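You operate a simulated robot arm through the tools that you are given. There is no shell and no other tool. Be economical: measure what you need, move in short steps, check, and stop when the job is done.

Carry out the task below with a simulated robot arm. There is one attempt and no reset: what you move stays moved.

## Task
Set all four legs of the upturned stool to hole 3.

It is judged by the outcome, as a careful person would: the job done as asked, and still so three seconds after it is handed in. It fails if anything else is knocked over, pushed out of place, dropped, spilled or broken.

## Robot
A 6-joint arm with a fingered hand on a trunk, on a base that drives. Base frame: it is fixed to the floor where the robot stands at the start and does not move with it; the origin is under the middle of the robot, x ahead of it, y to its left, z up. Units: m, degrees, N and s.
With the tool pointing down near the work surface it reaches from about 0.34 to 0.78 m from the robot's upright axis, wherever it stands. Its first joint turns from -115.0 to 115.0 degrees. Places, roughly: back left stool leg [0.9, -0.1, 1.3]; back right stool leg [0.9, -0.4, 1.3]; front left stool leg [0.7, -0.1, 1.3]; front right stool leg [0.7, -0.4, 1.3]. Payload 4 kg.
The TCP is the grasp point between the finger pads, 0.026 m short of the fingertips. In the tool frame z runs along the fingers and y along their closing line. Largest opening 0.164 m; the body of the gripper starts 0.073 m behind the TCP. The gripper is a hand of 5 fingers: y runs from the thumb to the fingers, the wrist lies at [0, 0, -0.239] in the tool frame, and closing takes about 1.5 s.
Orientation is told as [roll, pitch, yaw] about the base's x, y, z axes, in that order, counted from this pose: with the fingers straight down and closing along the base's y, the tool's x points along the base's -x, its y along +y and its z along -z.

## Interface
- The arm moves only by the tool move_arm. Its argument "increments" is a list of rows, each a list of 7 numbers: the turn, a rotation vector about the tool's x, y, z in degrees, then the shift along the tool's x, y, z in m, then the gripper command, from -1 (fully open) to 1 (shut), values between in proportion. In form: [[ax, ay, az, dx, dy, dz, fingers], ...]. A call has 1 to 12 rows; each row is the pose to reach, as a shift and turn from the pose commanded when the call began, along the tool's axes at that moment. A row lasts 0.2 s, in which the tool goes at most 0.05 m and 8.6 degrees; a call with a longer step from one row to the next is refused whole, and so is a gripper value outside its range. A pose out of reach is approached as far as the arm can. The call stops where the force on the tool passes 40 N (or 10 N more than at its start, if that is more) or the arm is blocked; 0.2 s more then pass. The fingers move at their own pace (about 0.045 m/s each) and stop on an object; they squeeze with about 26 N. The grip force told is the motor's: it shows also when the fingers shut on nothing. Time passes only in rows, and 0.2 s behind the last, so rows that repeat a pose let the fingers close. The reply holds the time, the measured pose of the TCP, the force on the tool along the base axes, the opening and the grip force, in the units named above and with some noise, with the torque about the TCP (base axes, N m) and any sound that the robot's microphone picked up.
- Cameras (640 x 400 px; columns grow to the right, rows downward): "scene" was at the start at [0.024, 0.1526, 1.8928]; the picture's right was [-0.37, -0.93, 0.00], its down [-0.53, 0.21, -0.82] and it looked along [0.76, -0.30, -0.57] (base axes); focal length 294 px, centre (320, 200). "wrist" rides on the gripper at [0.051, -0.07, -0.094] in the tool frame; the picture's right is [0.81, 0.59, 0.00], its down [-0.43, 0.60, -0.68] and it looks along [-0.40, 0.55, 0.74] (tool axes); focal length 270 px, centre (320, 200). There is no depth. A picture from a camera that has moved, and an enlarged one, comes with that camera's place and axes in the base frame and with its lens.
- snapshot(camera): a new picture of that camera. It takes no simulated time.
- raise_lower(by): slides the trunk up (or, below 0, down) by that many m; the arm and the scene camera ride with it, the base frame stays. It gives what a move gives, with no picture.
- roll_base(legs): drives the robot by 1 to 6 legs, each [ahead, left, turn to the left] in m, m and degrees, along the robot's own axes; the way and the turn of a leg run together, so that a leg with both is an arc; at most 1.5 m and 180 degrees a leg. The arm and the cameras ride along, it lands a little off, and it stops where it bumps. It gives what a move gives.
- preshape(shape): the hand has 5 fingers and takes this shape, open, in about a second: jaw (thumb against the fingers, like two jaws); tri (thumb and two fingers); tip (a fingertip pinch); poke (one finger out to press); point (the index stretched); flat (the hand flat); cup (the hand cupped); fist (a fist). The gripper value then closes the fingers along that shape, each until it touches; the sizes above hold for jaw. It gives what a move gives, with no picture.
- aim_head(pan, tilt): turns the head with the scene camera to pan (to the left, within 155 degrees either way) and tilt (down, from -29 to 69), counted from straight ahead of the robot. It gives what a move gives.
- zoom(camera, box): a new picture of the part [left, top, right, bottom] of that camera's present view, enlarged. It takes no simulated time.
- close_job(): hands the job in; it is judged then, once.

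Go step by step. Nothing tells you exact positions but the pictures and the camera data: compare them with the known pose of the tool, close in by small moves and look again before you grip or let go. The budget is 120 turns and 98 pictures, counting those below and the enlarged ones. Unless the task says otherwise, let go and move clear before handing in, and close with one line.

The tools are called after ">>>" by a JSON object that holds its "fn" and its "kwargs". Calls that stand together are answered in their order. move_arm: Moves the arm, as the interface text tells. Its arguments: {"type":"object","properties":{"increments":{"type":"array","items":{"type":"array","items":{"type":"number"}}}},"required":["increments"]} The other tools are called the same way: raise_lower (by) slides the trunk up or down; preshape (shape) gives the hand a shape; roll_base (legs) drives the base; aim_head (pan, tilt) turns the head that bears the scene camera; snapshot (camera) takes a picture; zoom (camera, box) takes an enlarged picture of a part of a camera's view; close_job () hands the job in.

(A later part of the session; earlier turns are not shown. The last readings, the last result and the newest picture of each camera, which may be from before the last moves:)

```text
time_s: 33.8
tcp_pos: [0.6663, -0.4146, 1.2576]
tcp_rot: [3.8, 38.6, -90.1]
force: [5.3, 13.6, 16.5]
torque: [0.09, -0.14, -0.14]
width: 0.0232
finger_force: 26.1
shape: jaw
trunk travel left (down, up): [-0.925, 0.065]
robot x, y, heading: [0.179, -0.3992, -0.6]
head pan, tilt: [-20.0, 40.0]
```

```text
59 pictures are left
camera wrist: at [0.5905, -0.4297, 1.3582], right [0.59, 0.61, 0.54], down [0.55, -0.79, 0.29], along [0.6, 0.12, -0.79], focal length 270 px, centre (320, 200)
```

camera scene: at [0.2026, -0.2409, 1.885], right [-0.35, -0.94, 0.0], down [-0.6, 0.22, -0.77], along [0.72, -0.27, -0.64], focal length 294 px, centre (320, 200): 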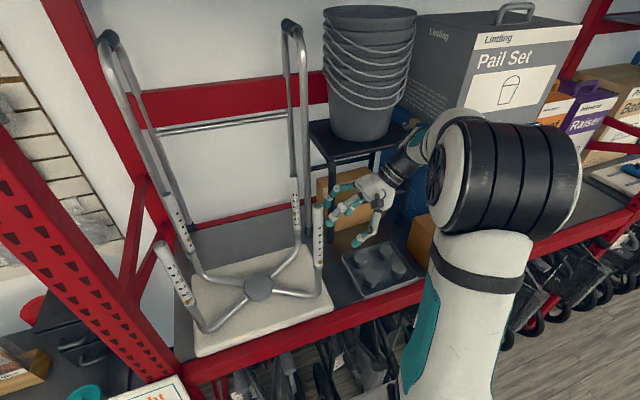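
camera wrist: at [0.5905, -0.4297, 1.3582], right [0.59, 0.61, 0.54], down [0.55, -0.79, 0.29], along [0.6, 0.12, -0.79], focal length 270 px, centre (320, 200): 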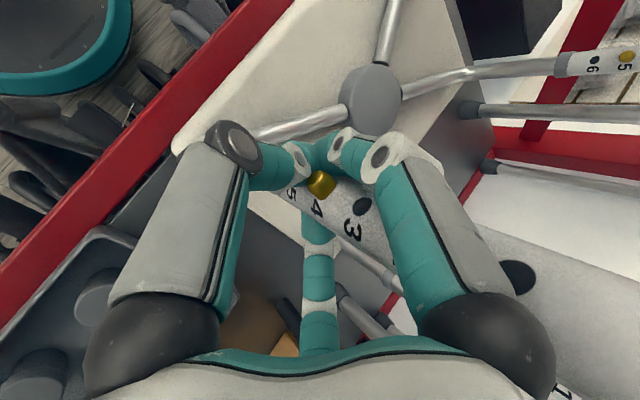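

The button is now in hole 4. One more cycle takes it to 3.

>>> {"fn": "move_arm", "kwargs": {"increments": [[0, 0, 0, 0, 0, 0, 0.2], [0, 0, 0, 0, 0, 0, 0.2], [0, 0, 0, 0, 0, 0, 0.2], [0, 0, 0, 0.008, 0.0006, -0.0097, 0.2], [0, 0, 0, 0.016, 0.0012, -0.0194, 0.2], [0, 0, 0, 0.016, 0.0012, -0.0194, 0.6], [0, 0, 0, 0.016, 0.0012, -0.0194, 1], [0, 0, 0, 0.016, 0.0012, -0.0194, 1], [0, 0, 0, 0.016, 0.0012, -0.0194, 1], [0, 0, 0, 0.016, 0.0012, -0.0194, 1], [0, 0, 0, 0.016, 0.0012, -0.0194, 1]]}}

>>> {"fn": "move_arm", "kwargs": {"increments": [[0, 0, 0, -0.004, 0, 0.005, 1], [0, 0, 0, -0.008, -0.0005, 0.01, 1], [0, 0, 0, -0.012, -0.001, 0.0147, 1], [0, 0, 0, -0.016, -0.0012, 0.0194, 1], [0, 0, 0, -0.016, -0.0012, 0.0194, 1]]}}

>>> {"fn": "snapshot", "kwargs": {"camera": "wrist"}}

```text
time_s: 36.2
tcp_pos: [0.6647, -0.4144, 1.2821]
tcp_rot: [3.6, 38.7, -90.3]
force: [1.9, 7.4, -14.4]
torque: [-0.25, 0.03, 0.05]
width: 0.0226
finger_force: 26.4
shape: jaw
trunk travel left (down, up): [-0.925, 0.065]
robot x, y, heading: [0.1798, -0.3961, -0.5]
head pan, tilt: [-20.0, 40.0]
heard: click
```

```text
time_s: 37.4
tcp_pos: [0.6656, -0.4136, 1.2575]
tcp_rot: [3.8, 38.6, -90.1]
force: [4.5, 22.9, 10.5]
torque: [0.2, -0.09, -0.04]
width: 0.0213
finger_force: 26.2
shape: jaw
trunk travel left (down, up): [-0.925, 0.065]
robot x, y, heading: [0.1804, -0.397, -0.7]
head pan, tilt: [-20.0, 40.0]
```

```text
58 pictures are left
camera wrist: at [0.5898, -0.429, 1.3583], right [0.59, 0.61, 0.54], down [0.55, -0.79, 0.29], along [0.6, 0.12, -0.79], focal length 270 px, centre (320, 200)
```

wrist: 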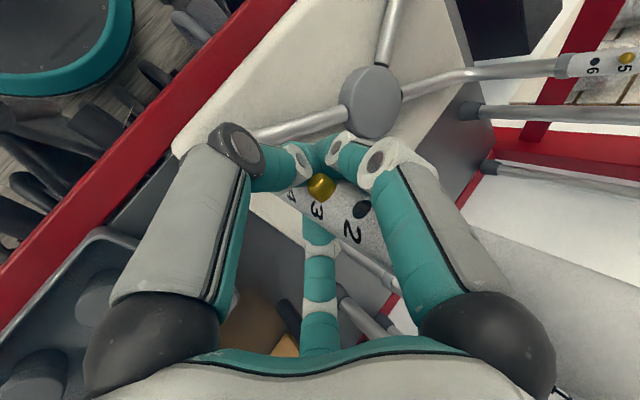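

Front-right shows 3. I'll open fully and withdraw along the tool, then check the leg.

>>> {"fn": "move_arm", "kwargs": {"increments": [[0, 0, 0, 0, 0, 0, 0], [0, 0, 0, 0, 0, 0, -1], [0, 0, 0, 0, 0, 0, -1], [0, 0, 0, 0, 0, 0, -1], [0, 0, 0, 0, 0, 0, -1], [0, 0, 0, 0, 0, 0, -1], [0, 0, 0, 0, 0, 0, -1], [0, 0, 0, 0, 0, -0.04, -1], [0, 0, 0, 0, 0, -0.08, -1], [0, 0, 0, 0, 0, -0.12, -1], [0, 0, 0, 0, 0, -0.15, -1]]}}

>>> {"fn": "zoom", "kwargs": {"camera": "scene", "box": [270, 160, 430, 280]}}

>>> {"fn": "zoom", "kwargs": {"camera": "scene", "box": [280, 170, 330, 230]}}

>>> {"fn": "snapshot", "kwargs": {"camera": "wrist"}}

```text
time_s: 39.8
tcp_pos: [0.6564, -0.5109, 1.3724]
tcp_rot: [3.9, 38.5, -90.2]
force: [0.4, -0.5, -0.4]
torque: [0.02, -0.02, 0.01]
width: 0.164
finger_force: 0.1
shape: jaw
trunk travel left (down, up): [-0.925, 0.065]
robot x, y, heading: [0.1803, -0.3918, -0.4]
head pan, tilt: [-20.0, 40.0]
```

```text
3.33 times, centred on (350, 220) of scene
camera zoom: at [0.2026, -0.2397, 1.8848], right [-0.35, -0.94, 0.0], down [-0.6, 0.22, -0.77], along [0.72, -0.27, -0.64], focal length 981 px, centre (220, 133)
```

zoom: 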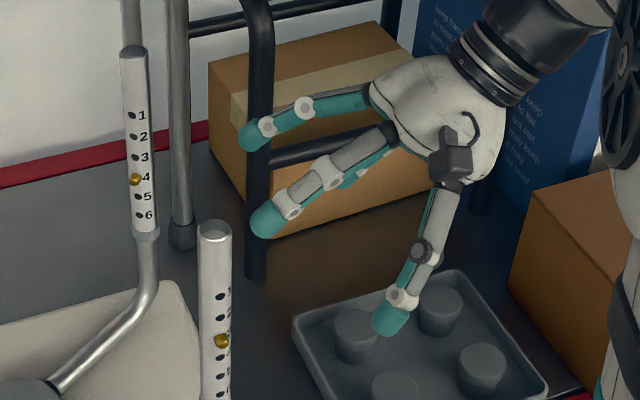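

```text
6.67 times, centred on (305, 200) of scene
camera zoom: at [0.2026, -0.2397, 1.8848], right [-0.35, -0.94, 0.0], down [-0.6, 0.22, -0.77], along [0.72, -0.27, -0.64], focal length 1962 px, centre (420, 200)
```

zoom: 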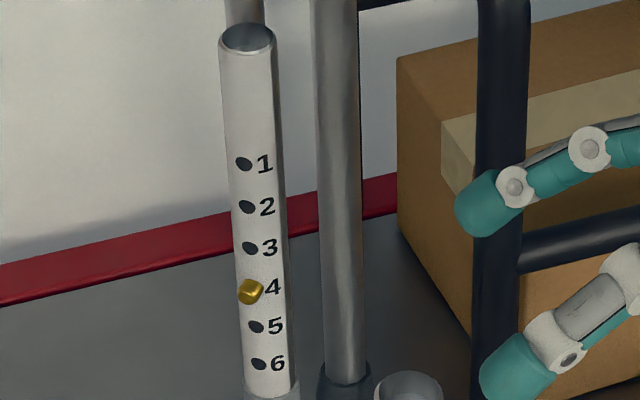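

```text
55 pictures are left
camera wrist: at [0.5808, -0.5259, 1.4736], right [0.59, 0.61, 0.54], down [0.54, -0.79, 0.29], along [0.6, 0.12, -0.79], focal length 270 px, centre (320, 200)
```

wrist: 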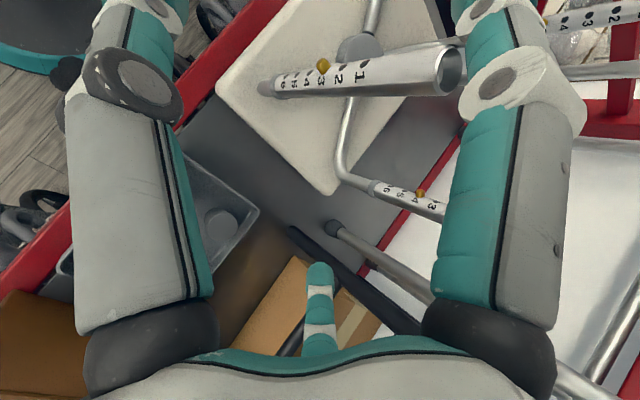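

Front-right is confirmed at 3. Next is back-right, which faces about 37° toward +y. There's a black stool leg at about (.90,-.54), so I'll yaw the hand about -50° and come in from the front-right, up high first.

>>> {"fn": "move_arm", "kwargs": {"increments": [[0, 0, 0, 0.02, 0, -0.024, -0.8], [-4, -0.3, 4.8, 0.035, 0.015, -0.03, -0.8], [-8, -0.6, 9.7, 0.04, 0.03, -0.03, -0.8], [-12, -0.9, 14.5, 0.045, 0.045, -0.03, -0.8], [-16, -1.2, 19.4, 0.048, 0.06, -0.03, -0.8], [-20, -1.5, 24.2, 0.051, 0.075, -0.03, -0.8], [-24, -1.8, 29, 0.053, 0.09, -0.028, -0.8], [-28, -2.1, 33.9, 0.056, 0.105, -0.026, -0.8], [-32, -2.5, 38.75, 0.058, 0.12, -0.025, -0.8]]}}

>>> {"fn": "snapshot", "kwargs": {"camera": "scene"}}

>>> {"fn": "snapshot", "kwargs": {"camera": "wrist"}}

```text
time_s: 41.8
tcp_pos: [0.7738, -0.4871, 1.4346]
tcp_rot: [4.5, 39.0, -140.1]
force: [1.5, 0.0, -0.6]
torque: [0.01, 0.01, 0.02]
width: 0.148
finger_force: 0.0
shape: jaw
out of reach, approached as far as the arm can: row 1, 2
trunk travel left (down, up): [-0.925, 0.065]
robot x, y, heading: [0.1802, -0.3966, -0.4]
head pan, tilt: [-20.0, 40.0]
```

```text
54 pictures are left
camera scene: at [0.2028, -0.2391, 1.8848], right [-0.35, -0.94, 0.0], down [-0.6, 0.22, -0.77], along [0.72, -0.27, -0.64], focal length 294 px, centre (320, 200)
```

scene: 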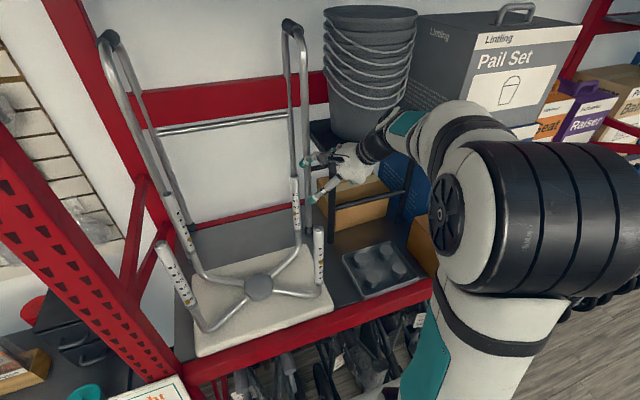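

```text
53 pictures are left
camera wrist: at [0.7122, -0.4384, 1.5349], right [0.84, -0.07, 0.55], down [-0.26, -0.92, 0.29], along [0.48, -0.38, -0.79], focal length 270 px, centre (320, 200)
```

wrist: 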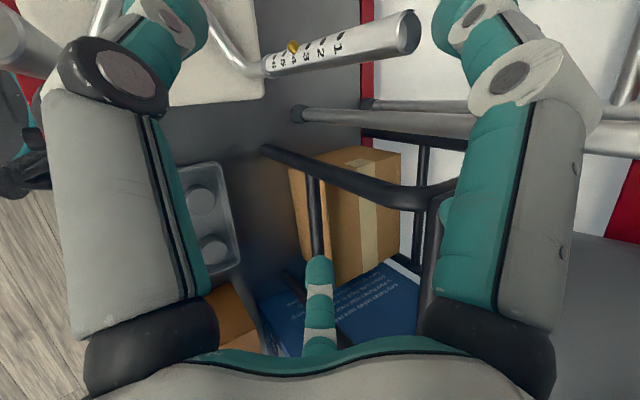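

The back-right button is where predicted. I'll advance along the tool, lateral offset first, and look before the last 7 cm.

>>> {"fn": "move_arm", "kwargs": {"increments": [[0, 0, 0, -0.006, -0.006, 0.03, -0.8], [0, 0, 0, -0.0126, -0.0124, 0.06, -0.8], [0, 0, 0, -0.0126, -0.0124, 0.09, -0.8], [0, 0, 0, -0.0126, -0.0124, 0.12, -0.8]]}}

>>> {"fn": "zoom", "kwargs": {"camera": "scene", "box": [260, 130, 400, 250]}}

>>> {"fn": "snapshot", "kwargs": {"camera": "wrist"}}

```text
time_s: 42.8
tcp_pos: [0.8232, -0.4417, 1.3324]
tcp_rot: [4.5, 39.1, -140.1]
force: [0.6, 0.3, 0.4]
torque: [-0.01, 0.02, 0.04]
width: 0.1478
finger_force: 0.0
shape: jaw
trunk travel left (down, up): [-0.925, 0.065]
robot x, y, heading: [0.1777, -0.3968, -0.3]
head pan, tilt: [-20.0, 40.0]
```

```text
3.33 times, centred on (330, 190) of scene
camera zoom: at [0.2042, -0.2394, 1.8849], right [-0.35, -0.94, 0.0], down [-0.6, 0.22, -0.77], along [0.72, -0.27, -0.64], focal length 981 px, centre (287, 233)
```

zoom: 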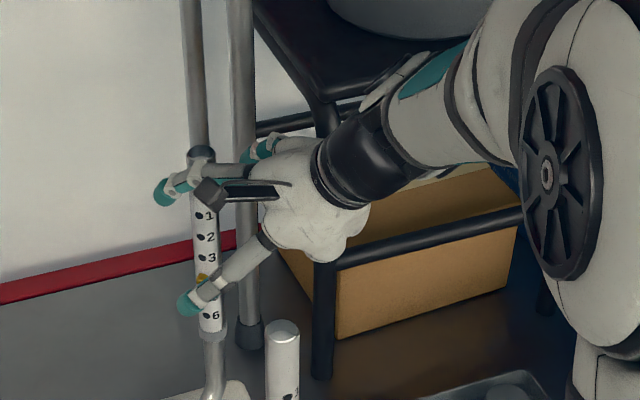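

```text
51 pictures are left
camera wrist: at [0.7627, -0.3922, 1.4324], right [0.84, -0.06, 0.54], down [-0.26, -0.92, 0.29], along [0.48, -0.38, -0.79], focal length 270 px, centre (320, 200)
```

wrist: 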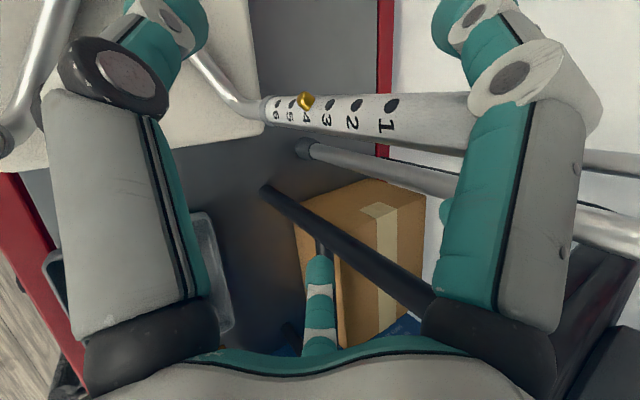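

Clear of the black stool so far. I'll advance the last 7 cm and partly close.

>>> {"fn": "move_arm", "kwargs": {"increments": [[0, 0, 0, 0.001, -0.001, 0.02, -0.8], [0, 0, 0, 0.002, -0.002, 0.04, -0.8], [0, 0, 0, 0.003, -0.003, 0.058, -0.8], [0, 0, 0, 0.004, -0.004, 0.073, -0.8], [0, 0, 0, 0.004, -0.004, 0.073, 0.2], [0, 0, 0, 0.004, -0.004, 0.073, 0.3], [0, 0, 0, 0.004, -0.004, 0.073, 0.3], [0, 0, 0, 0.004, -0.004, 0.073, 0.3], [0, 0, 0, 0.004, -0.004, 0.073, 0.3]]}}

>>> {"fn": "zoom", "kwargs": {"camera": "scene", "box": [280, 170, 340, 230]}}

>>> {"fn": "snapshot", "kwargs": {"camera": "wrist"}}

```text
time_s: 44.8
tcp_pos: [0.8626, -0.4127, 1.2801]
tcp_rot: [4.5, 39.0, -139.9]
force: [-0.1, 0.3, 0.3]
torque: [0.0, 0.0, 0.06]
width: 0.058
finger_force: 0.1
shape: jaw
trunk travel left (down, up): [-0.925, 0.065]
robot x, y, heading: [0.1803, -0.3944, -0.4]
head pan, tilt: [-20.0, 40.0]
```

```text
6.67 times, centred on (310, 200) of scene
camera zoom: at [0.2028, -0.2396, 1.8849], right [-0.35, -0.94, 0.0], down [-0.6, 0.22, -0.77], along [0.72, -0.27, -0.64], focal length 1962 px, centre (387, 200)
```

zoom: 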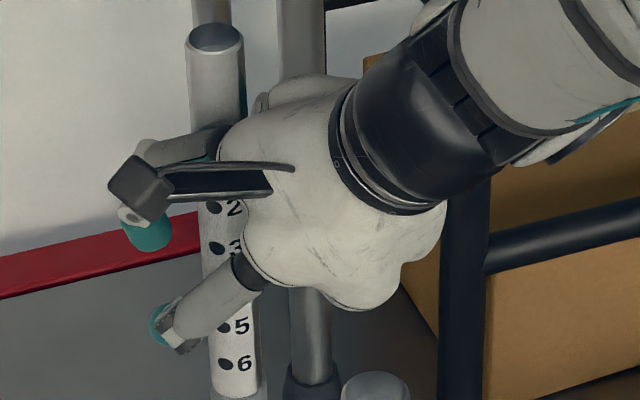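

```text
49 pictures are left
camera wrist: at [0.8014, -0.3631, 1.3789], right [0.84, -0.06, 0.55], down [-0.26, -0.92, 0.29], along [0.48, -0.38, -0.79], focal length 270 px, centre (320, 200)
```

wrist: 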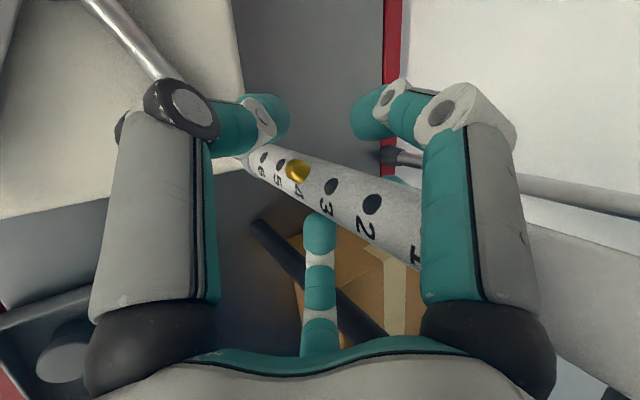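

Button and hand line up about as they did on the front-right leg. I'll squeeze.

>>> {"fn": "move_arm", "kwargs": {"increments": [[0, 0, 0, -0.002, -0.003, -0.001, 0.4], [0, 0, 0, -0.002, -0.003, -0.001, 0.7], [0, 0, 0, -0.002, -0.003, -0.001, 1], [0, 0, 0, -0.002, -0.003, -0.001, 1], [0, 0, 0, -0.002, -0.003, -0.001, 1], [0, 0, 0, -0.002, -0.003, -0.001, 1], [0, 0, 0, -0.002, -0.003, -0.001, 1]]}}

>>> {"fn": "snapshot", "kwargs": {"camera": "wrist"}}

```text
time_s: 46.4
tcp_pos: [0.8595, -0.4114, 1.2779]
tcp_rot: [4.4, 39.0, -140.1]
force: [-1.5, -3.9, -6.1]
torque: [-0.55, 0.83, -0.08]
width: 0.0244
finger_force: 25.9
shape: jaw
trunk travel left (down, up): [-0.925, 0.065]
robot x, y, heading: [0.1802, -0.3939, -0.5]
head pan, tilt: [-20.0, 40.0]
heard: click
```

```text
48 pictures are left
camera wrist: at [0.7984, -0.3627, 1.3778], right [0.84, -0.06, 0.54], down [-0.26, -0.92, 0.29], along [0.48, -0.38, -0.79], focal length 270 px, centre (320, 200)
```

wrist: 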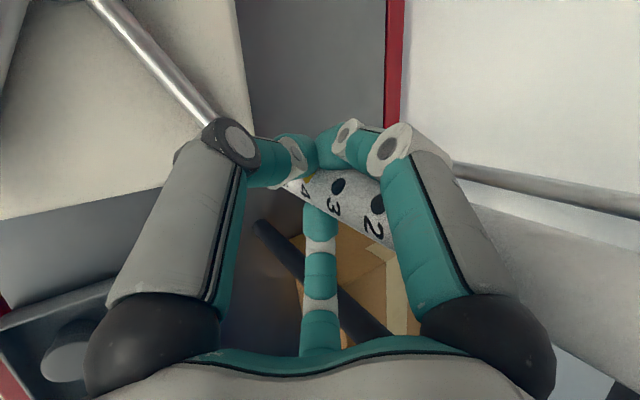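

Clicked. Pushing down one hole, to 3.

>>> {"fn": "move_arm", "kwargs": {"increments": [[0, 0, 0, -0.004, 0, 0.005, 1], [0, 0, 0, -0.008, -0.0005, 0.01, 1], [0, 0, 0, -0.012, -0.001, 0.0147, 1], [0, 0, 0, -0.016, -0.0012, 0.0194, 1], [0, 0, 0, -0.016, -0.0012, 0.0194, 1]]}}

>>> {"fn": "snapshot", "kwargs": {"camera": "wrist"}}

```text
time_s: 47.6
tcp_pos: [0.8587, -0.412, 1.2528]
tcp_rot: [4.4, 39.0, -140.1]
force: [-0.1, -4.1, -4.0]
torque: [-0.39, 0.59, -0.11]
width: 0.0235
finger_force: 26.2
shape: jaw
trunk travel left (down, up): [-0.925, 0.065]
robot x, y, heading: [0.1801, -0.3942, -0.2]
head pan, tilt: [-20.0, 40.0]
```

```text
47 pictures are left
camera wrist: at [0.7973, -0.3633, 1.3527], right [0.84, -0.06, 0.54], down [-0.26, -0.92, 0.29], along [0.48, -0.38, -0.79], focal length 270 px, centre (320, 200)
```

wrist: 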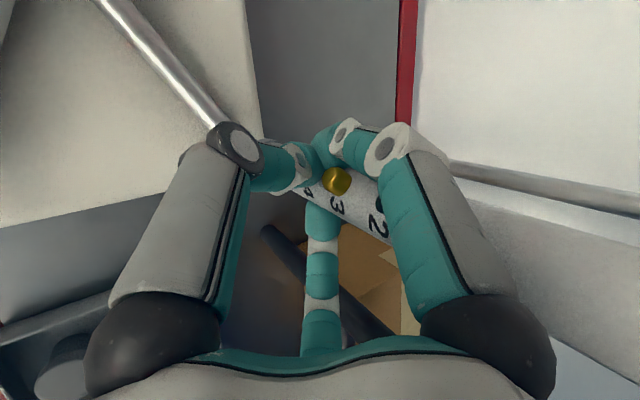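

The button is out at hole 3. I'll open and withdraw.

>>> {"fn": "move_arm", "kwargs": {"increments": [[0, 0, 0, 0, 0, 0, 0], [0, 0, 0, 0, 0, 0, -0.8], [0, 0, 0, 0, 0, 0, -0.8], [0, 0, 0, 0, 0, 0, -0.8], [0, 0, 0, 0, 0, 0, -0.8], [0, 0, 0, 0, 0, 0, -0.8], [0, 0, 0, 0, 0, -0.04, -0.8], [0, 0, 0, 0, 0, -0.08, -0.8], [0, 0, 0, 0, 0, -0.12, -0.8], [0, 0, 0, 0, 0, -0.16, -0.8], [0, 0, 0, 0, 0, -0.2, -0.8], [0, 0, 0, 0, 0, -0.24, -0.8]]}}

>>> {"fn": "aim_head", "kwargs": {"pan": 10, "tilt": 45}}

>>> {"fn": "zoom", "kwargs": {"camera": "scene", "box": [290, 120, 490, 290]}}

>>> {"fn": "zoom", "kwargs": {"camera": "scene", "box": [290, 130, 350, 200]}}

```text
time_s: 50.2
tcp_pos: [0.73, -0.4932, 1.4418]
tcp_rot: [4.5, 39.0, -140.1]
force: [0.1, 0.1, 0.5]
torque: [-0.04, 0.04, -0.02]
width: 0.1476
finger_force: 0.0
shape: jaw
trunk travel left (down, up): [-0.925, 0.065]
robot x, y, heading: [0.1813, -0.3978, -0.3]
head pan, tilt: [-20.0, 40.0]
```

```text
time_s: 51.1
tcp_pos: [0.7313, -0.4923, 1.4397]
tcp_rot: [4.5, 39.0, -140.0]
force: [0.1, -0.1, 0.1]
torque: [-0.01, -0.02, 0.03]
width: 0.1473
finger_force: 0.2
shape: jaw
trunk travel left (down, up): [-0.925, 0.065]
robot x, y, heading: [0.1812, -0.3936, -0.7]
head pan, tilt: [10.0, 45.0]
```

```text
2.35 times, centred on (390, 205) of scene
camera zoom: at [0.2032, -0.1964, 1.8776], right [0.17, -0.99, 0.0], down [-0.7, -0.12, -0.71], along [0.7, 0.12, -0.71], focal length 692 px, centre (155, 188)
```

zoom: 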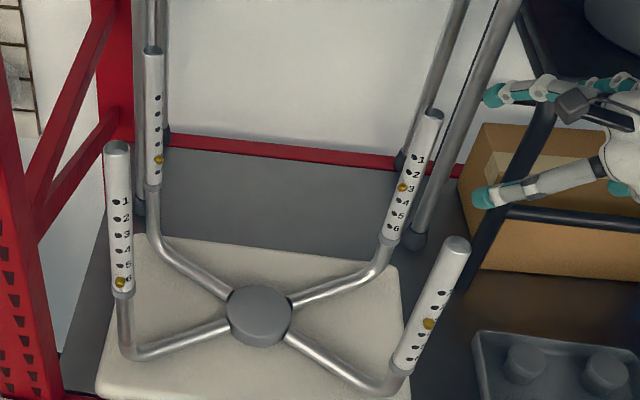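

```text
5.71 times, centred on (320, 165) of scene
camera zoom: at [0.2032, -0.1964, 1.8776], right [0.17, -0.99, 0.0], down [-0.7, -0.12, -0.71], along [0.7, 0.12, -0.71], focal length 1682 px, centre (320, 400)
```

zoom: 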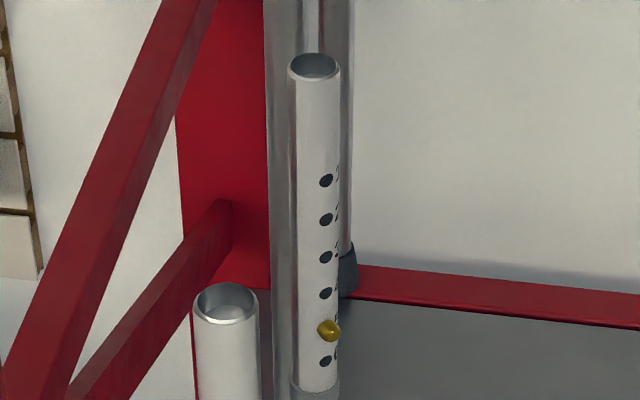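

Front-right and back-right both read 3. Next is back-left (at 5, facing about 30° toward -y). I'll carry the hand up over and between the right legs while turning it.

>>> {"fn": "move_arm", "kwargs": {"increments": [[0, 0, 0, 0.013, 0.001, -0.015, -0.6], [5.2, 0.4, -6.3, 0.033, -0.016, 0.001, -0.6], [10.4, 0.8, -12.6, 0.053, -0.033, 0.017, -0.6], [15.6, 1.2, -18.9, 0.073, -0.05, 0.033, -0.6], [20.8, 1.6, -25.2, 0.092, -0.068, 0.05, -0.6], [26, 2, -31.5, 0.112, -0.085, 0.066, -0.6], [31.2, 2.4, -37.8, 0.131, -0.102, 0.082, -0.6], [36.4, 2.8, -44.1, 0.15, -0.12, 0.099, -0.6], [41.6, 3.2, -50.4, 0.17, -0.1375, 0.116, -0.6]]}}

>>> {"fn": "snapshot", "kwargs": {"camera": "scene"}}

>>> {"fn": "snapshot", "kwargs": {"camera": "wrist"}}

```text
time_s: 53.1
tcp_pos: [0.8014, -0.2448, 1.4275]
tcp_rot: [4.3, 38.3, -75.2]
force: [1.5, 0.7, 1.0]
torque: [-0.03, 0.0, 0.0]
width: 0.1317
finger_force: 0.0
shape: jaw
out of reach, approached as far as the arm can: row 9
trunk travel left (down, up): [-0.925, 0.065]
robot x, y, heading: [0.1812, -0.392, -0.4]
head pan, tilt: [10.0, 45.0]
```

```text
44 pictures are left
camera scene: at [0.2047, -0.194, 1.8773], right [0.17, -0.99, 0.0], down [-0.7, -0.12, -0.71], along [0.7, 0.12, -0.71], focal length 294 px, centre (320, 200)
```

scene: 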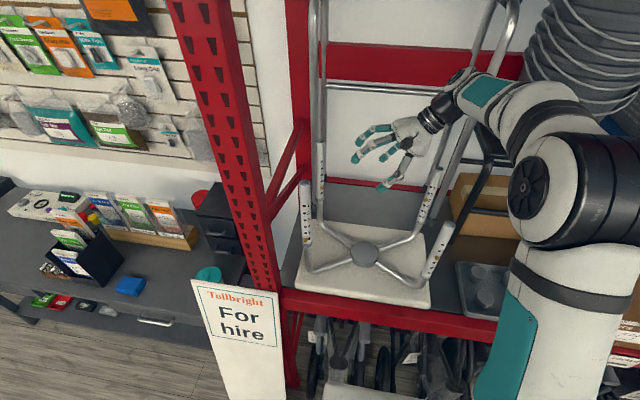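

```text
43 pictures are left
camera wrist: at [0.7303, -0.278, 1.5281], right [0.41, 0.74, 0.54], down [0.73, -0.62, 0.3], along [0.55, 0.27, -0.79], focal length 270 px, centre (320, 200)
```

wrist: 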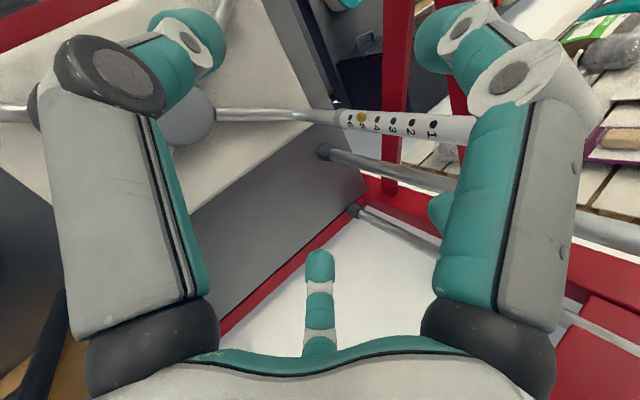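

The back-left button matches the prediction. I'll shift toward it and advance part way.

>>> {"fn": "move_arm", "kwargs": {"increments": [[0, 0, 0, 0.002, 0.02, 0.02, -0.6], [0, 0, 0, 0.003, 0.045, 0.045, -0.6], [0, 0, 0, 0.005, 0.068, 0.07, -0.6], [0, 0, 0, 0.007, 0.087, 0.1, -0.6], [0, 0, 0, 0.007, 0.087, 0.12, -0.6]]}}

>>> {"fn": "zoom", "kwargs": {"camera": "scene", "box": [290, 90, 450, 210]}}

>>> {"fn": "snapshot", "kwargs": {"camera": "wrist"}}

```text
time_s: 54.4
tcp_pos: [0.8698, -0.1492, 1.3419]
tcp_rot: [3.5, 38.7, -75.3]
force: [0.0, 0.6, 0.3]
torque: [-0.03, 0.0, 0.02]
width: 0.1315
finger_force: 0.0
shape: jaw
trunk travel left (down, up): [-0.925, 0.065]
robot x, y, heading: [0.1783, -0.3941, -0.4]
head pan, tilt: [10.0, 45.0]
```

```text
3.33 times, centred on (370, 150) of scene
camera zoom: at [0.2029, -0.1964, 1.8776], right [0.17, -0.99, 0.0], down [-0.7, -0.12, -0.71], along [0.7, 0.12, -0.71], focal length 981 px, centre (153, 367)
```

zoom: 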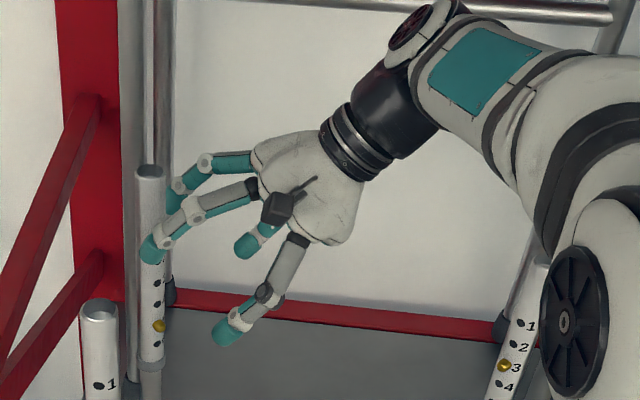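

```text
41 pictures are left
camera wrist: at [0.8018, -0.1833, 1.4432], right [0.41, 0.74, 0.53], down [0.73, -0.62, 0.29], along [0.54, 0.27, -0.8], focal length 270 px, centre (320, 200)
```

wrist: 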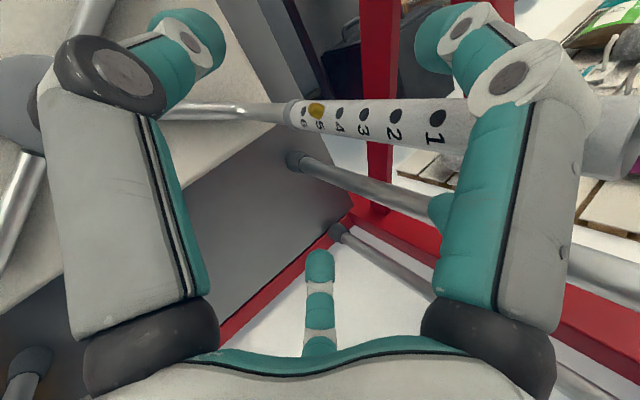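

Alignment looks good, with the leg between index and middle. I'll advance the rest and partly close.

>>> {"fn": "move_arm", "kwargs": {"increments": [[0, 0, 0, 0.001, 0.001, 0.022, -0.6], [0, 0, 0, 0.002, 0.002, 0.044, -0.6], [0, 0, 0, 0.004, 0.003, 0.066, -0.6], [0, 0, 0, 0.005, 0.004, 0.086, -0.6], [0, 0, 0, 0.005, 0.004, 0.086, 0], [0, 0, 0, 0.005, 0.004, 0.086, 0.3], [0, 0, 0, 0.005, 0.004, 0.086, 0.3], [0, 0, 0, 0.005, 0.004, 0.086, 0.3]]}}

>>> {"fn": "zoom", "kwargs": {"camera": "scene", "box": [300, 130, 380, 200]}}

>>> {"fn": "snapshot", "kwargs": {"camera": "wrist"}}

```text
time_s: 56.1
tcp_pos: [0.8663, -0.0912, 1.2775]
tcp_rot: [3.5, 38.7, -75.2]
force: [0.0, -0.2, 0.3]
torque: [0.01, 0.01, 0.02]
width: 0.0578
finger_force: 0.1
shape: jaw
trunk travel left (down, up): [-0.925, 0.065]
robot x, y, heading: [0.1772, -0.3925, -0.3]
head pan, tilt: [10.0, 45.0]
```

```text
5.71 times, centred on (340, 165) of scene
camera zoom: at [0.2035, -0.1961, 1.8776], right [0.17, -0.99, 0.0], down [-0.7, -0.12, -0.71], along [0.7, 0.12, -0.71], focal length 1682 px, centre (206, 400)
```

zoom: 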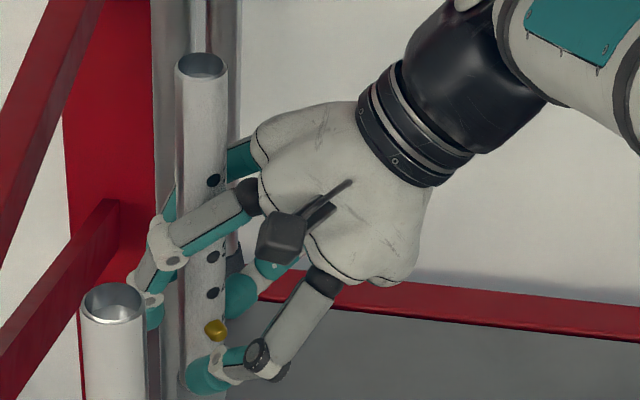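

```text
39 pictures are left
camera wrist: at [0.7984, -0.1265, 1.3791], right [0.41, 0.74, 0.53], down [0.73, -0.62, 0.29], along [0.54, 0.27, -0.8], focal length 270 px, centre (320, 200)
```

wrist: 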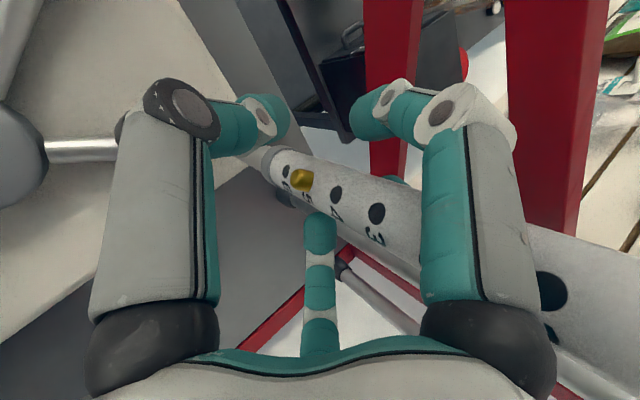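

Similar to the earlier legs. I'll make a small correction, then squeeze.

>>> {"fn": "move_arm", "kwargs": {"increments": [[0, 0, 0, -0.001, 0.0035, -0.006, 0.4], [0, 0, 0, -0.001, 0.0035, -0.006, 0.7], [0, 0, 0, -0.001, 0.0035, -0.006, 1], [0, 0, 0, -0.001, 0.0035, -0.006, 1], [0, 0, 0, -0.001, 0.0035, -0.006, 1], [0, 0, 0, -0.001, 0.0035, -0.006, 1], [0, 0, 0, -0.001, 0.0035, -0.006, 1]]}}

>>> {"fn": "snapshot", "kwargs": {"camera": "wrist"}}

```text
time_s: 57.8
tcp_pos: [0.8735, -0.0948, 1.2811]
tcp_rot: [3.4, 38.7, -75.3]
force: [2.3, -0.3, -4.2]
torque: [-0.73, -0.18, -0.12]
width: 0.0259
finger_force: 26.0
shape: jaw
trunk travel left (down, up): [-0.925, 0.065]
robot x, y, heading: [0.1825, -0.3946, -0.4]
head pan, tilt: [10.0, 45.0]
heard: click
```

```text
38 pictures are left
camera wrist: at [0.8031, -0.1302, 1.3825], right [0.41, 0.74, 0.53], down [0.73, -0.62, 0.29], along [0.54, 0.27, -0.8], focal length 270 px, centre (320, 200)
```

wrist: 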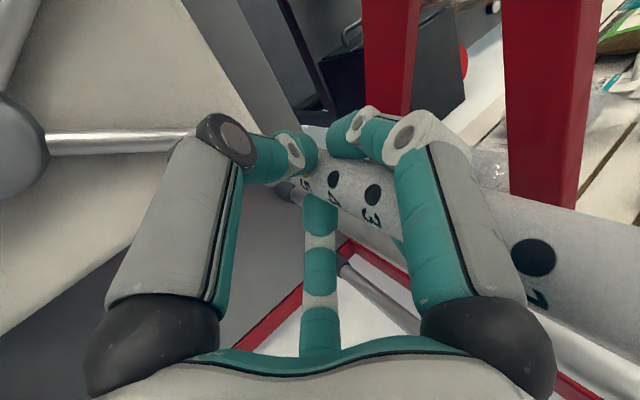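

>>> {"fn": "move_arm", "kwargs": {"increments": [[0, 0, 0, -0.004, 0, 0.005, 1], [0, 0, 0, -0.008, -0.0005, 0.01, 1], [0, 0, 0, -0.012, -0.001, 0.0147, 1], [0, 0, 0, -0.016, -0.0012, 0.0194, 1], [0, 0, 0, -0.016, -0.0012, 0.0194, 1]]}}

>>> {"fn": "snapshot", "kwargs": {"camera": "wrist"}}

```text
time_s: 59.0
tcp_pos: [0.871, -0.0976, 1.2568]
tcp_rot: [3.4, 38.7, -75.3]
force: [8.7, -2.4, -0.1]
torque: [-0.6, -0.21, -0.12]
width: 0.0247
finger_force: 25.9
shape: jaw
trunk travel left (down, up): [-0.925, 0.065]
robot x, y, heading: [0.1785, -0.3937, -0.3]
head pan, tilt: [10.0, 45.0]
```

```text
37 pictures are left
camera wrist: at [0.8025, -0.1318, 1.3577], right [0.41, 0.74, 0.53], down [0.73, -0.62, 0.29], along [0.54, 0.27, -0.8], focal length 270 px, centre (320, 200)
```

wrist: 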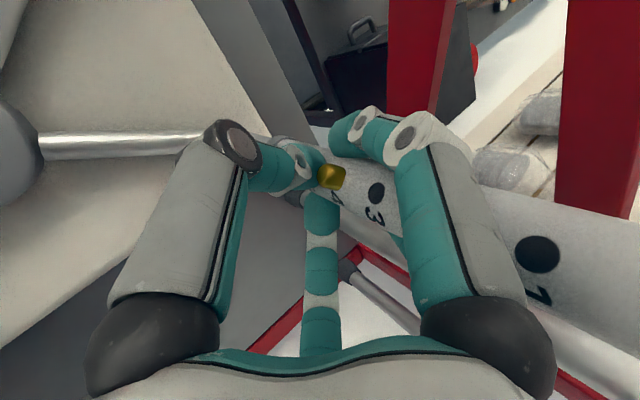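

Button is in hole 4. Repeating once more to reach 3.

>>> {"fn": "move_arm", "kwargs": {"increments": [[0, 0, 0, 0, 0, 0, 0.2], [0, 0, 0, 0, 0, 0, 0.2], [0, 0, 0, 0, 0, 0, 0.2], [0, 0, 0, 0.008, 0.0006, -0.0097, 0.2], [0, 0, 0, 0.016, 0.0012, -0.0194, 0.2], [0, 0, 0, 0.016, 0.0012, -0.0194, 0.6], [0, 0, 0, 0.016, 0.0012, -0.0194, 1], [0, 0, 0, 0.016, 0.0012, -0.0194, 1], [0, 0, 0, 0.016, 0.0012, -0.0194, 1], [0, 0, 0, 0.016, 0.0012, -0.0194, 1], [0, 0, 0, 0.016, 0.0012, -0.0194, 1]]}}

>>> {"fn": "snapshot", "kwargs": {"camera": "wrist"}}

```text
time_s: 61.4
tcp_pos: [0.8707, -0.0952, 1.2835]
tcp_rot: [3.4, 38.8, -75.3]
force: [2.0, 0.6, -2.6]
torque: [-0.85, -0.13, -0.19]
width: 0.0255
finger_force: 26.1
shape: jaw
trunk travel left (down, up): [-0.925, 0.065]
robot x, y, heading: [0.1776, -0.3966, -0.2]
head pan, tilt: [10.0, 45.0]
heard: click
```

```text
36 pictures are left
camera wrist: at [0.8025, -0.1292, 1.3837], right [0.41, 0.74, 0.53], down [0.73, -0.62, 0.29], along [0.54, 0.27, -0.8], focal length 270 px, centre (320, 200)
```

wrist: 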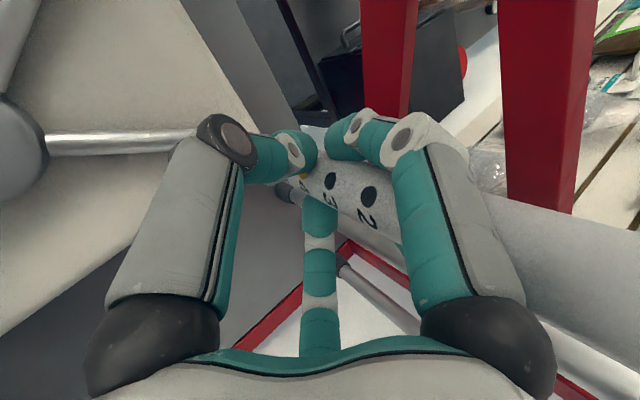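

>>> {"fn": "move_arm", "kwargs": {"increments": [[0, 0, 0, -0.004, 0, 0.005, 1], [0, 0, 0, -0.008, -0.0005, 0.01, 1], [0, 0, 0, -0.012, -0.001, 0.0147, 1], [0, 0, 0, -0.016, -0.0012, 0.0194, 1], [0, 0, 0, -0.016, -0.0012, 0.0194, 1]]}}

>>> {"fn": "snapshot", "kwargs": {"camera": "wrist"}}

```text
time_s: 62.5
tcp_pos: [0.8708, -0.0969, 1.2581]
tcp_rot: [3.5, 38.7, -75.4]
force: [10.3, -4.5, 2.1]
torque: [-0.66, -0.26, -0.21]
width: 0.0246
finger_force: 25.9
shape: jaw
trunk travel left (down, up): [-0.925, 0.065]
robot x, y, heading: [0.1809, -0.3953, -0.3]
head pan, tilt: [10.0, 45.0]
```

```text
35 pictures are left
camera wrist: at [0.8018, -0.131, 1.3584], right [0.41, 0.74, 0.53], down [0.73, -0.62, 0.29], along [0.54, 0.27, -0.8], focal length 270 px, centre (320, 200)
```

wrist: 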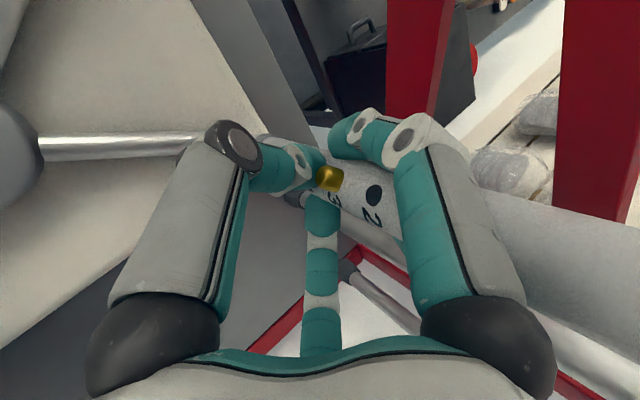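

Back-left is at 3. I'll open and withdraw the way I came in.

>>> {"fn": "move_arm", "kwargs": {"increments": [[0, 0, 0, 0, 0, 0, 0], [0, 0, 0, 0, 0, 0, -0.6], [0, 0, 0, 0, 0, 0, -0.6], [0, 0, 0, 0, 0, 0, -0.6], [0, 0, 0, 0, 0, 0, -0.6], [0, 0, 0, 0, 0, 0, -0.6], [0, 0, 0, 0, 0, -0.04, -0.6], [0, 0, 0, 0, 0, -0.08, -0.6], [0, 0, 0, 0, 0, -0.12, -0.6], [0, 0, 0, -0.002, -0.03, -0.145, -0.6], [0, 0, 0, -0.004, -0.06, -0.17, -0.6], [0, 0, 0, -0.006, -0.09, -0.195, -0.6]]}}

>>> {"fn": "zoom", "kwargs": {"camera": "scene", "box": [280, 120, 460, 290]}}

>>> {"fn": "snapshot", "kwargs": {"camera": "wrist"}}

```text
time_s: 65.2
tcp_pos: [0.7981, -0.2419, 1.4054]
tcp_rot: [3.6, 38.7, -75.3]
force: [-0.2, -0.3, -1.1]
torque: [-0.04, 0.0, -0.03]
width: 0.1311
finger_force: 0.0
shape: jaw
trunk travel left (down, up): [-0.925, 0.065]
robot x, y, heading: [0.1834, -0.3951, -0.2]
head pan, tilt: [10.0, 45.0]
```

```text
2.35 times, centred on (370, 205) of scene
camera zoom: at [0.2012, -0.1977, 1.8777], right [0.17, -0.99, 0.0], down [-0.7, -0.12, -0.71], along [0.7, 0.12, -0.71], focal length 692 px, centre (202, 188)
```

zoom: 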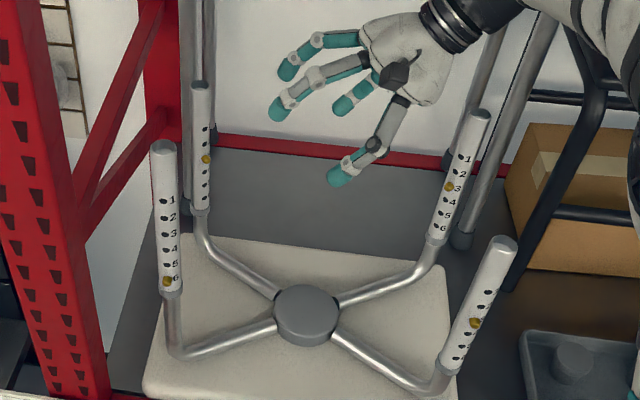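

```text
33 pictures are left
camera wrist: at [0.7298, -0.2756, 1.5058], right [0.41, 0.74, 0.53], down [0.73, -0.62, 0.29], along [0.54, 0.27, -0.8], focal length 270 px, centre (320, 200)
```

wrist: 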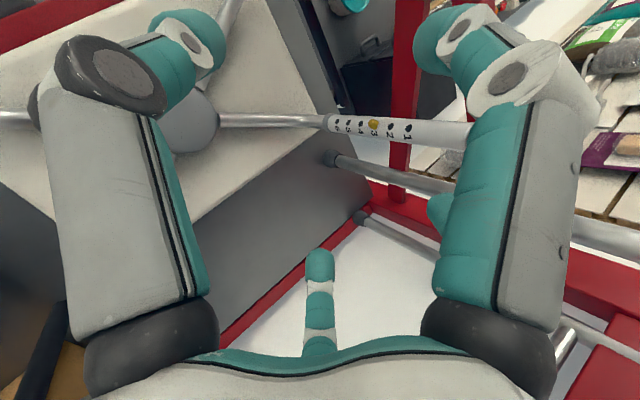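

Three legs are at 3 and the stool hasn't shifted. For front-left, I turn the hand back to -x and place it to the leg's right, leaving room to pass straddling.

>>> {"fn": "move_arm", "kwargs": {"increments": [[-2, -0.15, 2.3, 0.001, -0.03, 0.004, -0.6], [-4, -0.3, 4.6, 0.001, -0.06, 0.008, -0.6], [-6, -0.45, 7, 0.002, -0.09, 0.012, -0.6], [-8, -0.6, 9.3, 0.003, -0.12, 0.016, -0.6], [-9.6, -0.75, 11.6, 0.003, -0.147, 0.019, -0.6], [-9.6, -0.75, 11.6, 0.003, -0.147, 0.019, -0.6]]}}

>>> {"fn": "snapshot", "kwargs": {"camera": "scene"}}

>>> {"fn": "snapshot", "kwargs": {"camera": "wrist"}}

```text
time_s: 66.5
tcp_pos: [0.6598, -0.2573, 1.383]
tcp_rot: [3.7, 38.7, -90.1]
force: [-0.1, 0.7, 0.1]
torque: [-0.03, 0.04, 0.02]
width: 0.1307
finger_force: 0.0
shape: jaw
trunk travel left (down, up): [-0.925, 0.065]
robot x, y, heading: [0.1797, -0.396, -0.4]
head pan, tilt: [10.0, 45.0]
```

```text
32 pictures are left
camera scene: at [0.2047, -0.1963, 1.8776], right [0.17, -0.99, 0.0], down [-0.7, -0.12, -0.71], along [0.7, 0.12, -0.71], focal length 294 px, centre (320, 200)
```

scene: 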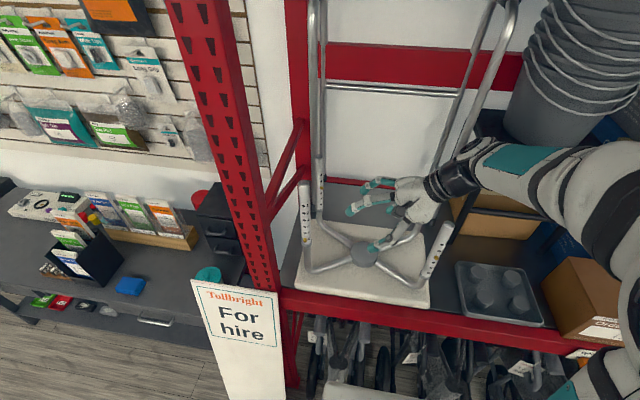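

```text
31 pictures are left
camera wrist: at [0.5839, -0.2722, 1.4833], right [0.59, 0.61, 0.53], down [0.55, -0.79, 0.29], along [0.59, 0.12, -0.79], focal length 270 px, centre (320, 200)
```

wrist: 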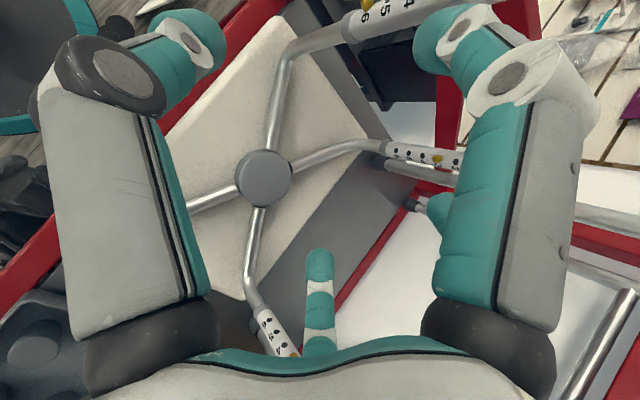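

I'll approach front-left part way and check.

>>> {"fn": "move_arm", "kwargs": {"increments": [[0, 0, 0, 0.0, -0.012, 0.0, -0.6], [0, 0, 0, 0.01, -0.014, 0.03, -0.6], [0, 0, 0, 0.02, -0.015, 0.06, -0.6], [0, 0, 0, 0.028, -0.015, 0.085, -0.6], [0, 0, 0, 0.035, -0.015, 0.107, -0.6]]}}

>>> {"fn": "zoom", "kwargs": {"camera": "scene", "box": [270, 150, 410, 290]}}

>>> {"fn": "snapshot", "kwargs": {"camera": "wrist"}}

```text
time_s: 67.8
tcp_pos: [0.6494, -0.1597, 1.3205]
tcp_rot: [3.8, 38.6, -90.3]
force: [0.5, 0.5, -0.1]
torque: [-0.02, 0.02, 0.01]
width: 0.1309
finger_force: 0.2
shape: jaw
trunk travel left (down, up): [-0.925, 0.065]
robot x, y, heading: [0.1779, -0.398, -0.4]
head pan, tilt: [10.0, 45.0]
```

```text
2.86 times, centred on (340, 220) of scene
camera zoom: at [0.2036, -0.1956, 1.8775], right [0.17, -0.99, 0.0], down [-0.7, -0.12, -0.71], along [0.7, 0.12, -0.71], focal length 841 px, centre (263, 143)
```

zoom: 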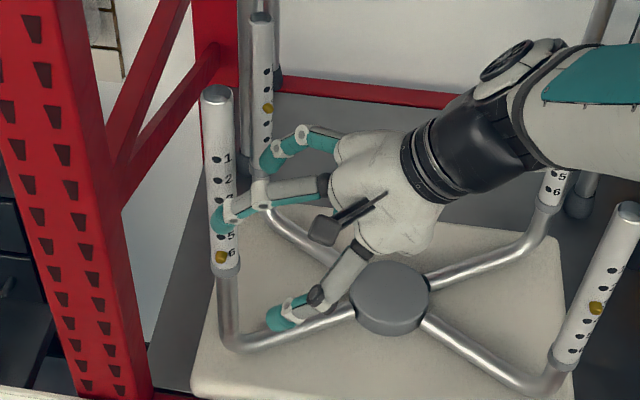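

```text
29 pictures are left
camera wrist: at [0.5734, -0.1744, 1.4219], right [0.59, 0.61, 0.54], down [0.55, -0.79, 0.29], along [0.6, 0.12, -0.79], focal length 270 px, centre (320, 200)
```

wrist: 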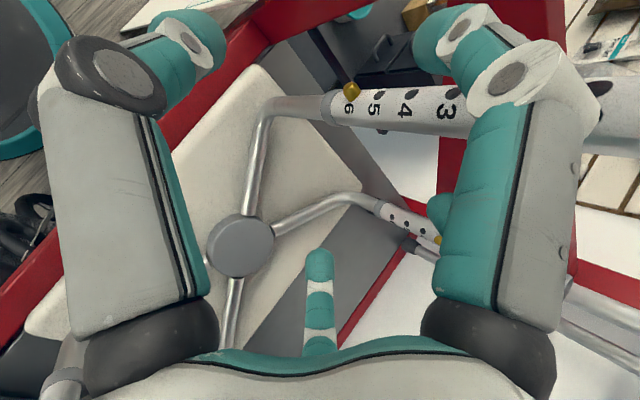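

Leg lies properly between the fingers. I'll finish the approach and partly close.

>>> {"fn": "move_arm", "kwargs": {"increments": [[0, 0, 0, 0.008, 0.001, 0.022, -0.6], [0, 0, 0, 0.016, 0.003, 0.044, -0.6], [0, 0, 0, 0.022, 0.005, 0.06, -0.5], [0, 0, 0, 0.0277, 0.006, 0.074, -0.4], [0, 0, 0, 0.0277, 0.006, 0.074, 0], [0, 0, 0, 0.0277, 0.006, 0.074, 0.3], [0, 0, 0, 0.0277, 0.006, 0.074, 0.3], [0, 0, 0, 0.0277, 0.006, 0.074, 0.3]]}}

>>> {"fn": "zoom", "kwargs": {"camera": "scene", "box": [280, 180, 360, 270]}}

>>> {"fn": "snapshot", "kwargs": {"camera": "wrist"}}

```text
time_s: 69.5
tcp_pos: [0.6601, -0.0944, 1.2808]
tcp_rot: [3.8, 38.7, -90.1]
force: [0.0, -0.1, 0.1]
torque: [-0.02, -0.01, -0.01]
width: 0.0581
finger_force: 0.2
shape: jaw
trunk travel left (down, up): [-0.925, 0.065]
robot x, y, heading: [0.1758, -0.3971, -0.3]
head pan, tilt: [10.0, 45.0]
```

```text
4.44 times, centred on (320, 225) of scene
camera zoom: at [0.2034, -0.1961, 1.8776], right [0.17, -0.99, 0.0], down [-0.7, -0.12, -0.71], along [0.7, 0.12, -0.71], focal length 1308 px, centre (320, 89)
```

zoom: 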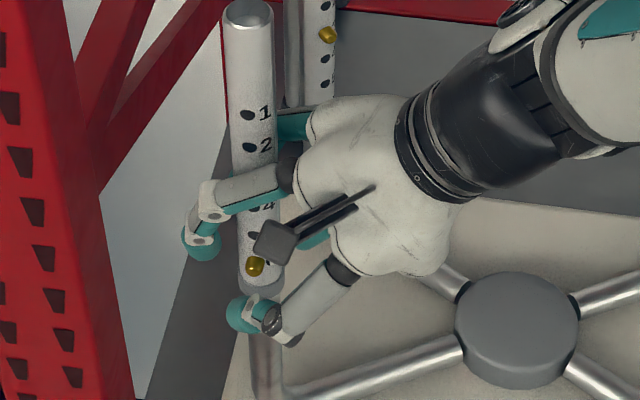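

```text
27 pictures are left
camera wrist: at [0.5842, -0.1099, 1.3824], right [0.59, 0.61, 0.54], down [0.55, -0.79, 0.29], along [0.6, 0.12, -0.79], focal length 270 px, centre (320, 200)
```

wrist: 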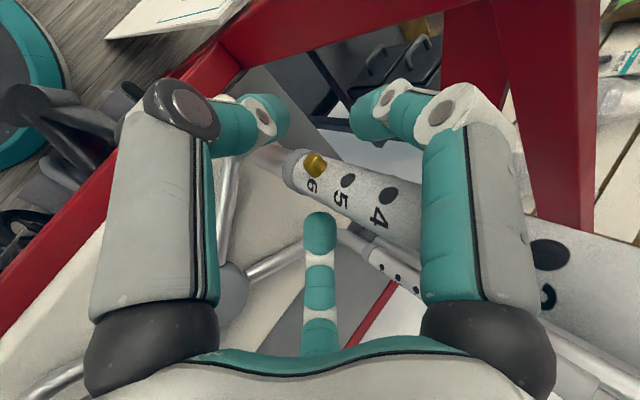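

Small centring correction, then squeeze.

>>> {"fn": "move_arm", "kwargs": {"increments": [[0, 0, 0, 0.004, 0.0037, 0.002, 0.4], [0, 0, 0, 0.004, 0.0037, 0.002, 0.7], [0, 0, 0, 0.004, 0.0037, 0.002, 1], [0, 0, 0, 0.004, 0.0037, 0.002, 1], [0, 0, 0, 0.004, 0.0037, 0.002, 1], [0, 0, 0, 0.004, 0.0037, 0.002, 1], [0, 0, 0, 0.004, 0.0037, 0.002, 1]]}}

>>> {"fn": "snapshot", "kwargs": {"camera": "wrist"}}

```text
time_s: 71.2
tcp_pos: [0.6649, -0.09, 1.2785]
tcp_rot: [3.7, 38.6, -90.2]
force: [3.3, 3.9, -10.8]
torque: [-0.48, -0.03, -0.03]
width: 0.0227
finger_force: 26.1
shape: jaw
trunk travel left (down, up): [-0.925, 0.065]
robot x, y, heading: [0.1824, -0.3986, -0.2]
head pan, tilt: [10.0, 45.0]
heard: click
```

```text
26 pictures are left
camera wrist: at [0.5893, -0.1045, 1.3819], right [0.59, 0.61, 0.53], down [0.55, -0.79, 0.29], along [0.59, 0.12, -0.79], focal length 270 px, centre (320, 200)
```

wrist: 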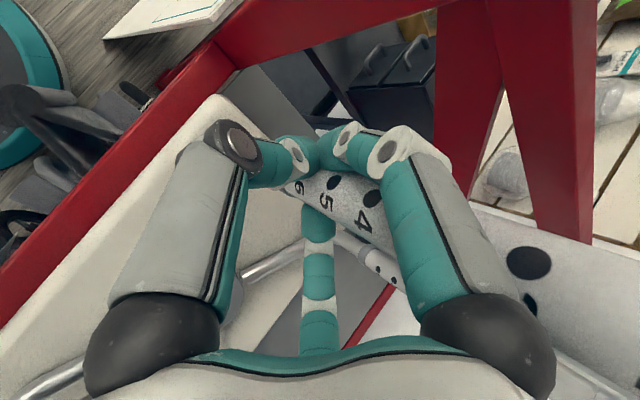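

Clicked. Push down one hole.

>>> {"fn": "move_arm", "kwargs": {"increments": [[0, 0, 0, -0.004, 0, 0.005, 1], [0, 0, 0, -0.008, -0.0005, 0.01, 1], [0, 0, 0, -0.012, -0.001, 0.0147, 1], [0, 0, 0, -0.016, -0.0012, 0.0194, 1], [0, 0, 0, -0.016, -0.0012, 0.0194, 1]]}}

>>> {"fn": "snapshot", "kwargs": {"camera": "wrist"}}

```text
time_s: 72.3
tcp_pos: [0.6646, -0.0901, 1.2566]
tcp_rot: [4.0, 38.8, -90.0]
force: [4.6, 8.6, 21.9]
torque: [-0.2, -0.11, -0.18]
width: 0.022
finger_force: 26.7
shape: jaw
trunk travel left (down, up): [-0.925, 0.065]
robot x, y, heading: [0.1796, -0.3959, -0.2]
head pan, tilt: [10.0, 45.0]
```

```text
25 pictures are left
camera wrist: at [0.5887, -0.1049, 1.3568], right [0.59, 0.6, 0.54], down [0.55, -0.79, 0.29], along [0.6, 0.12, -0.79], focal length 270 px, centre (320, 200)
```

wrist: 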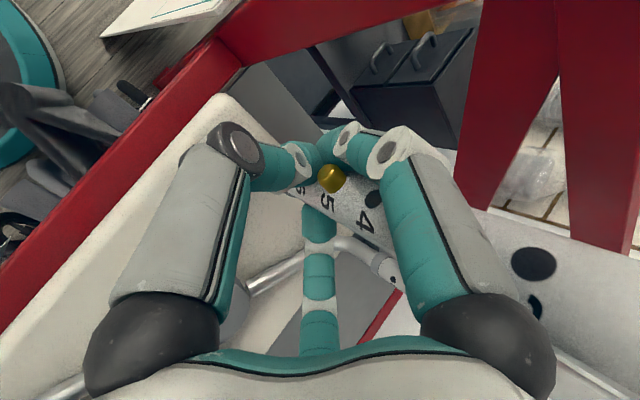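

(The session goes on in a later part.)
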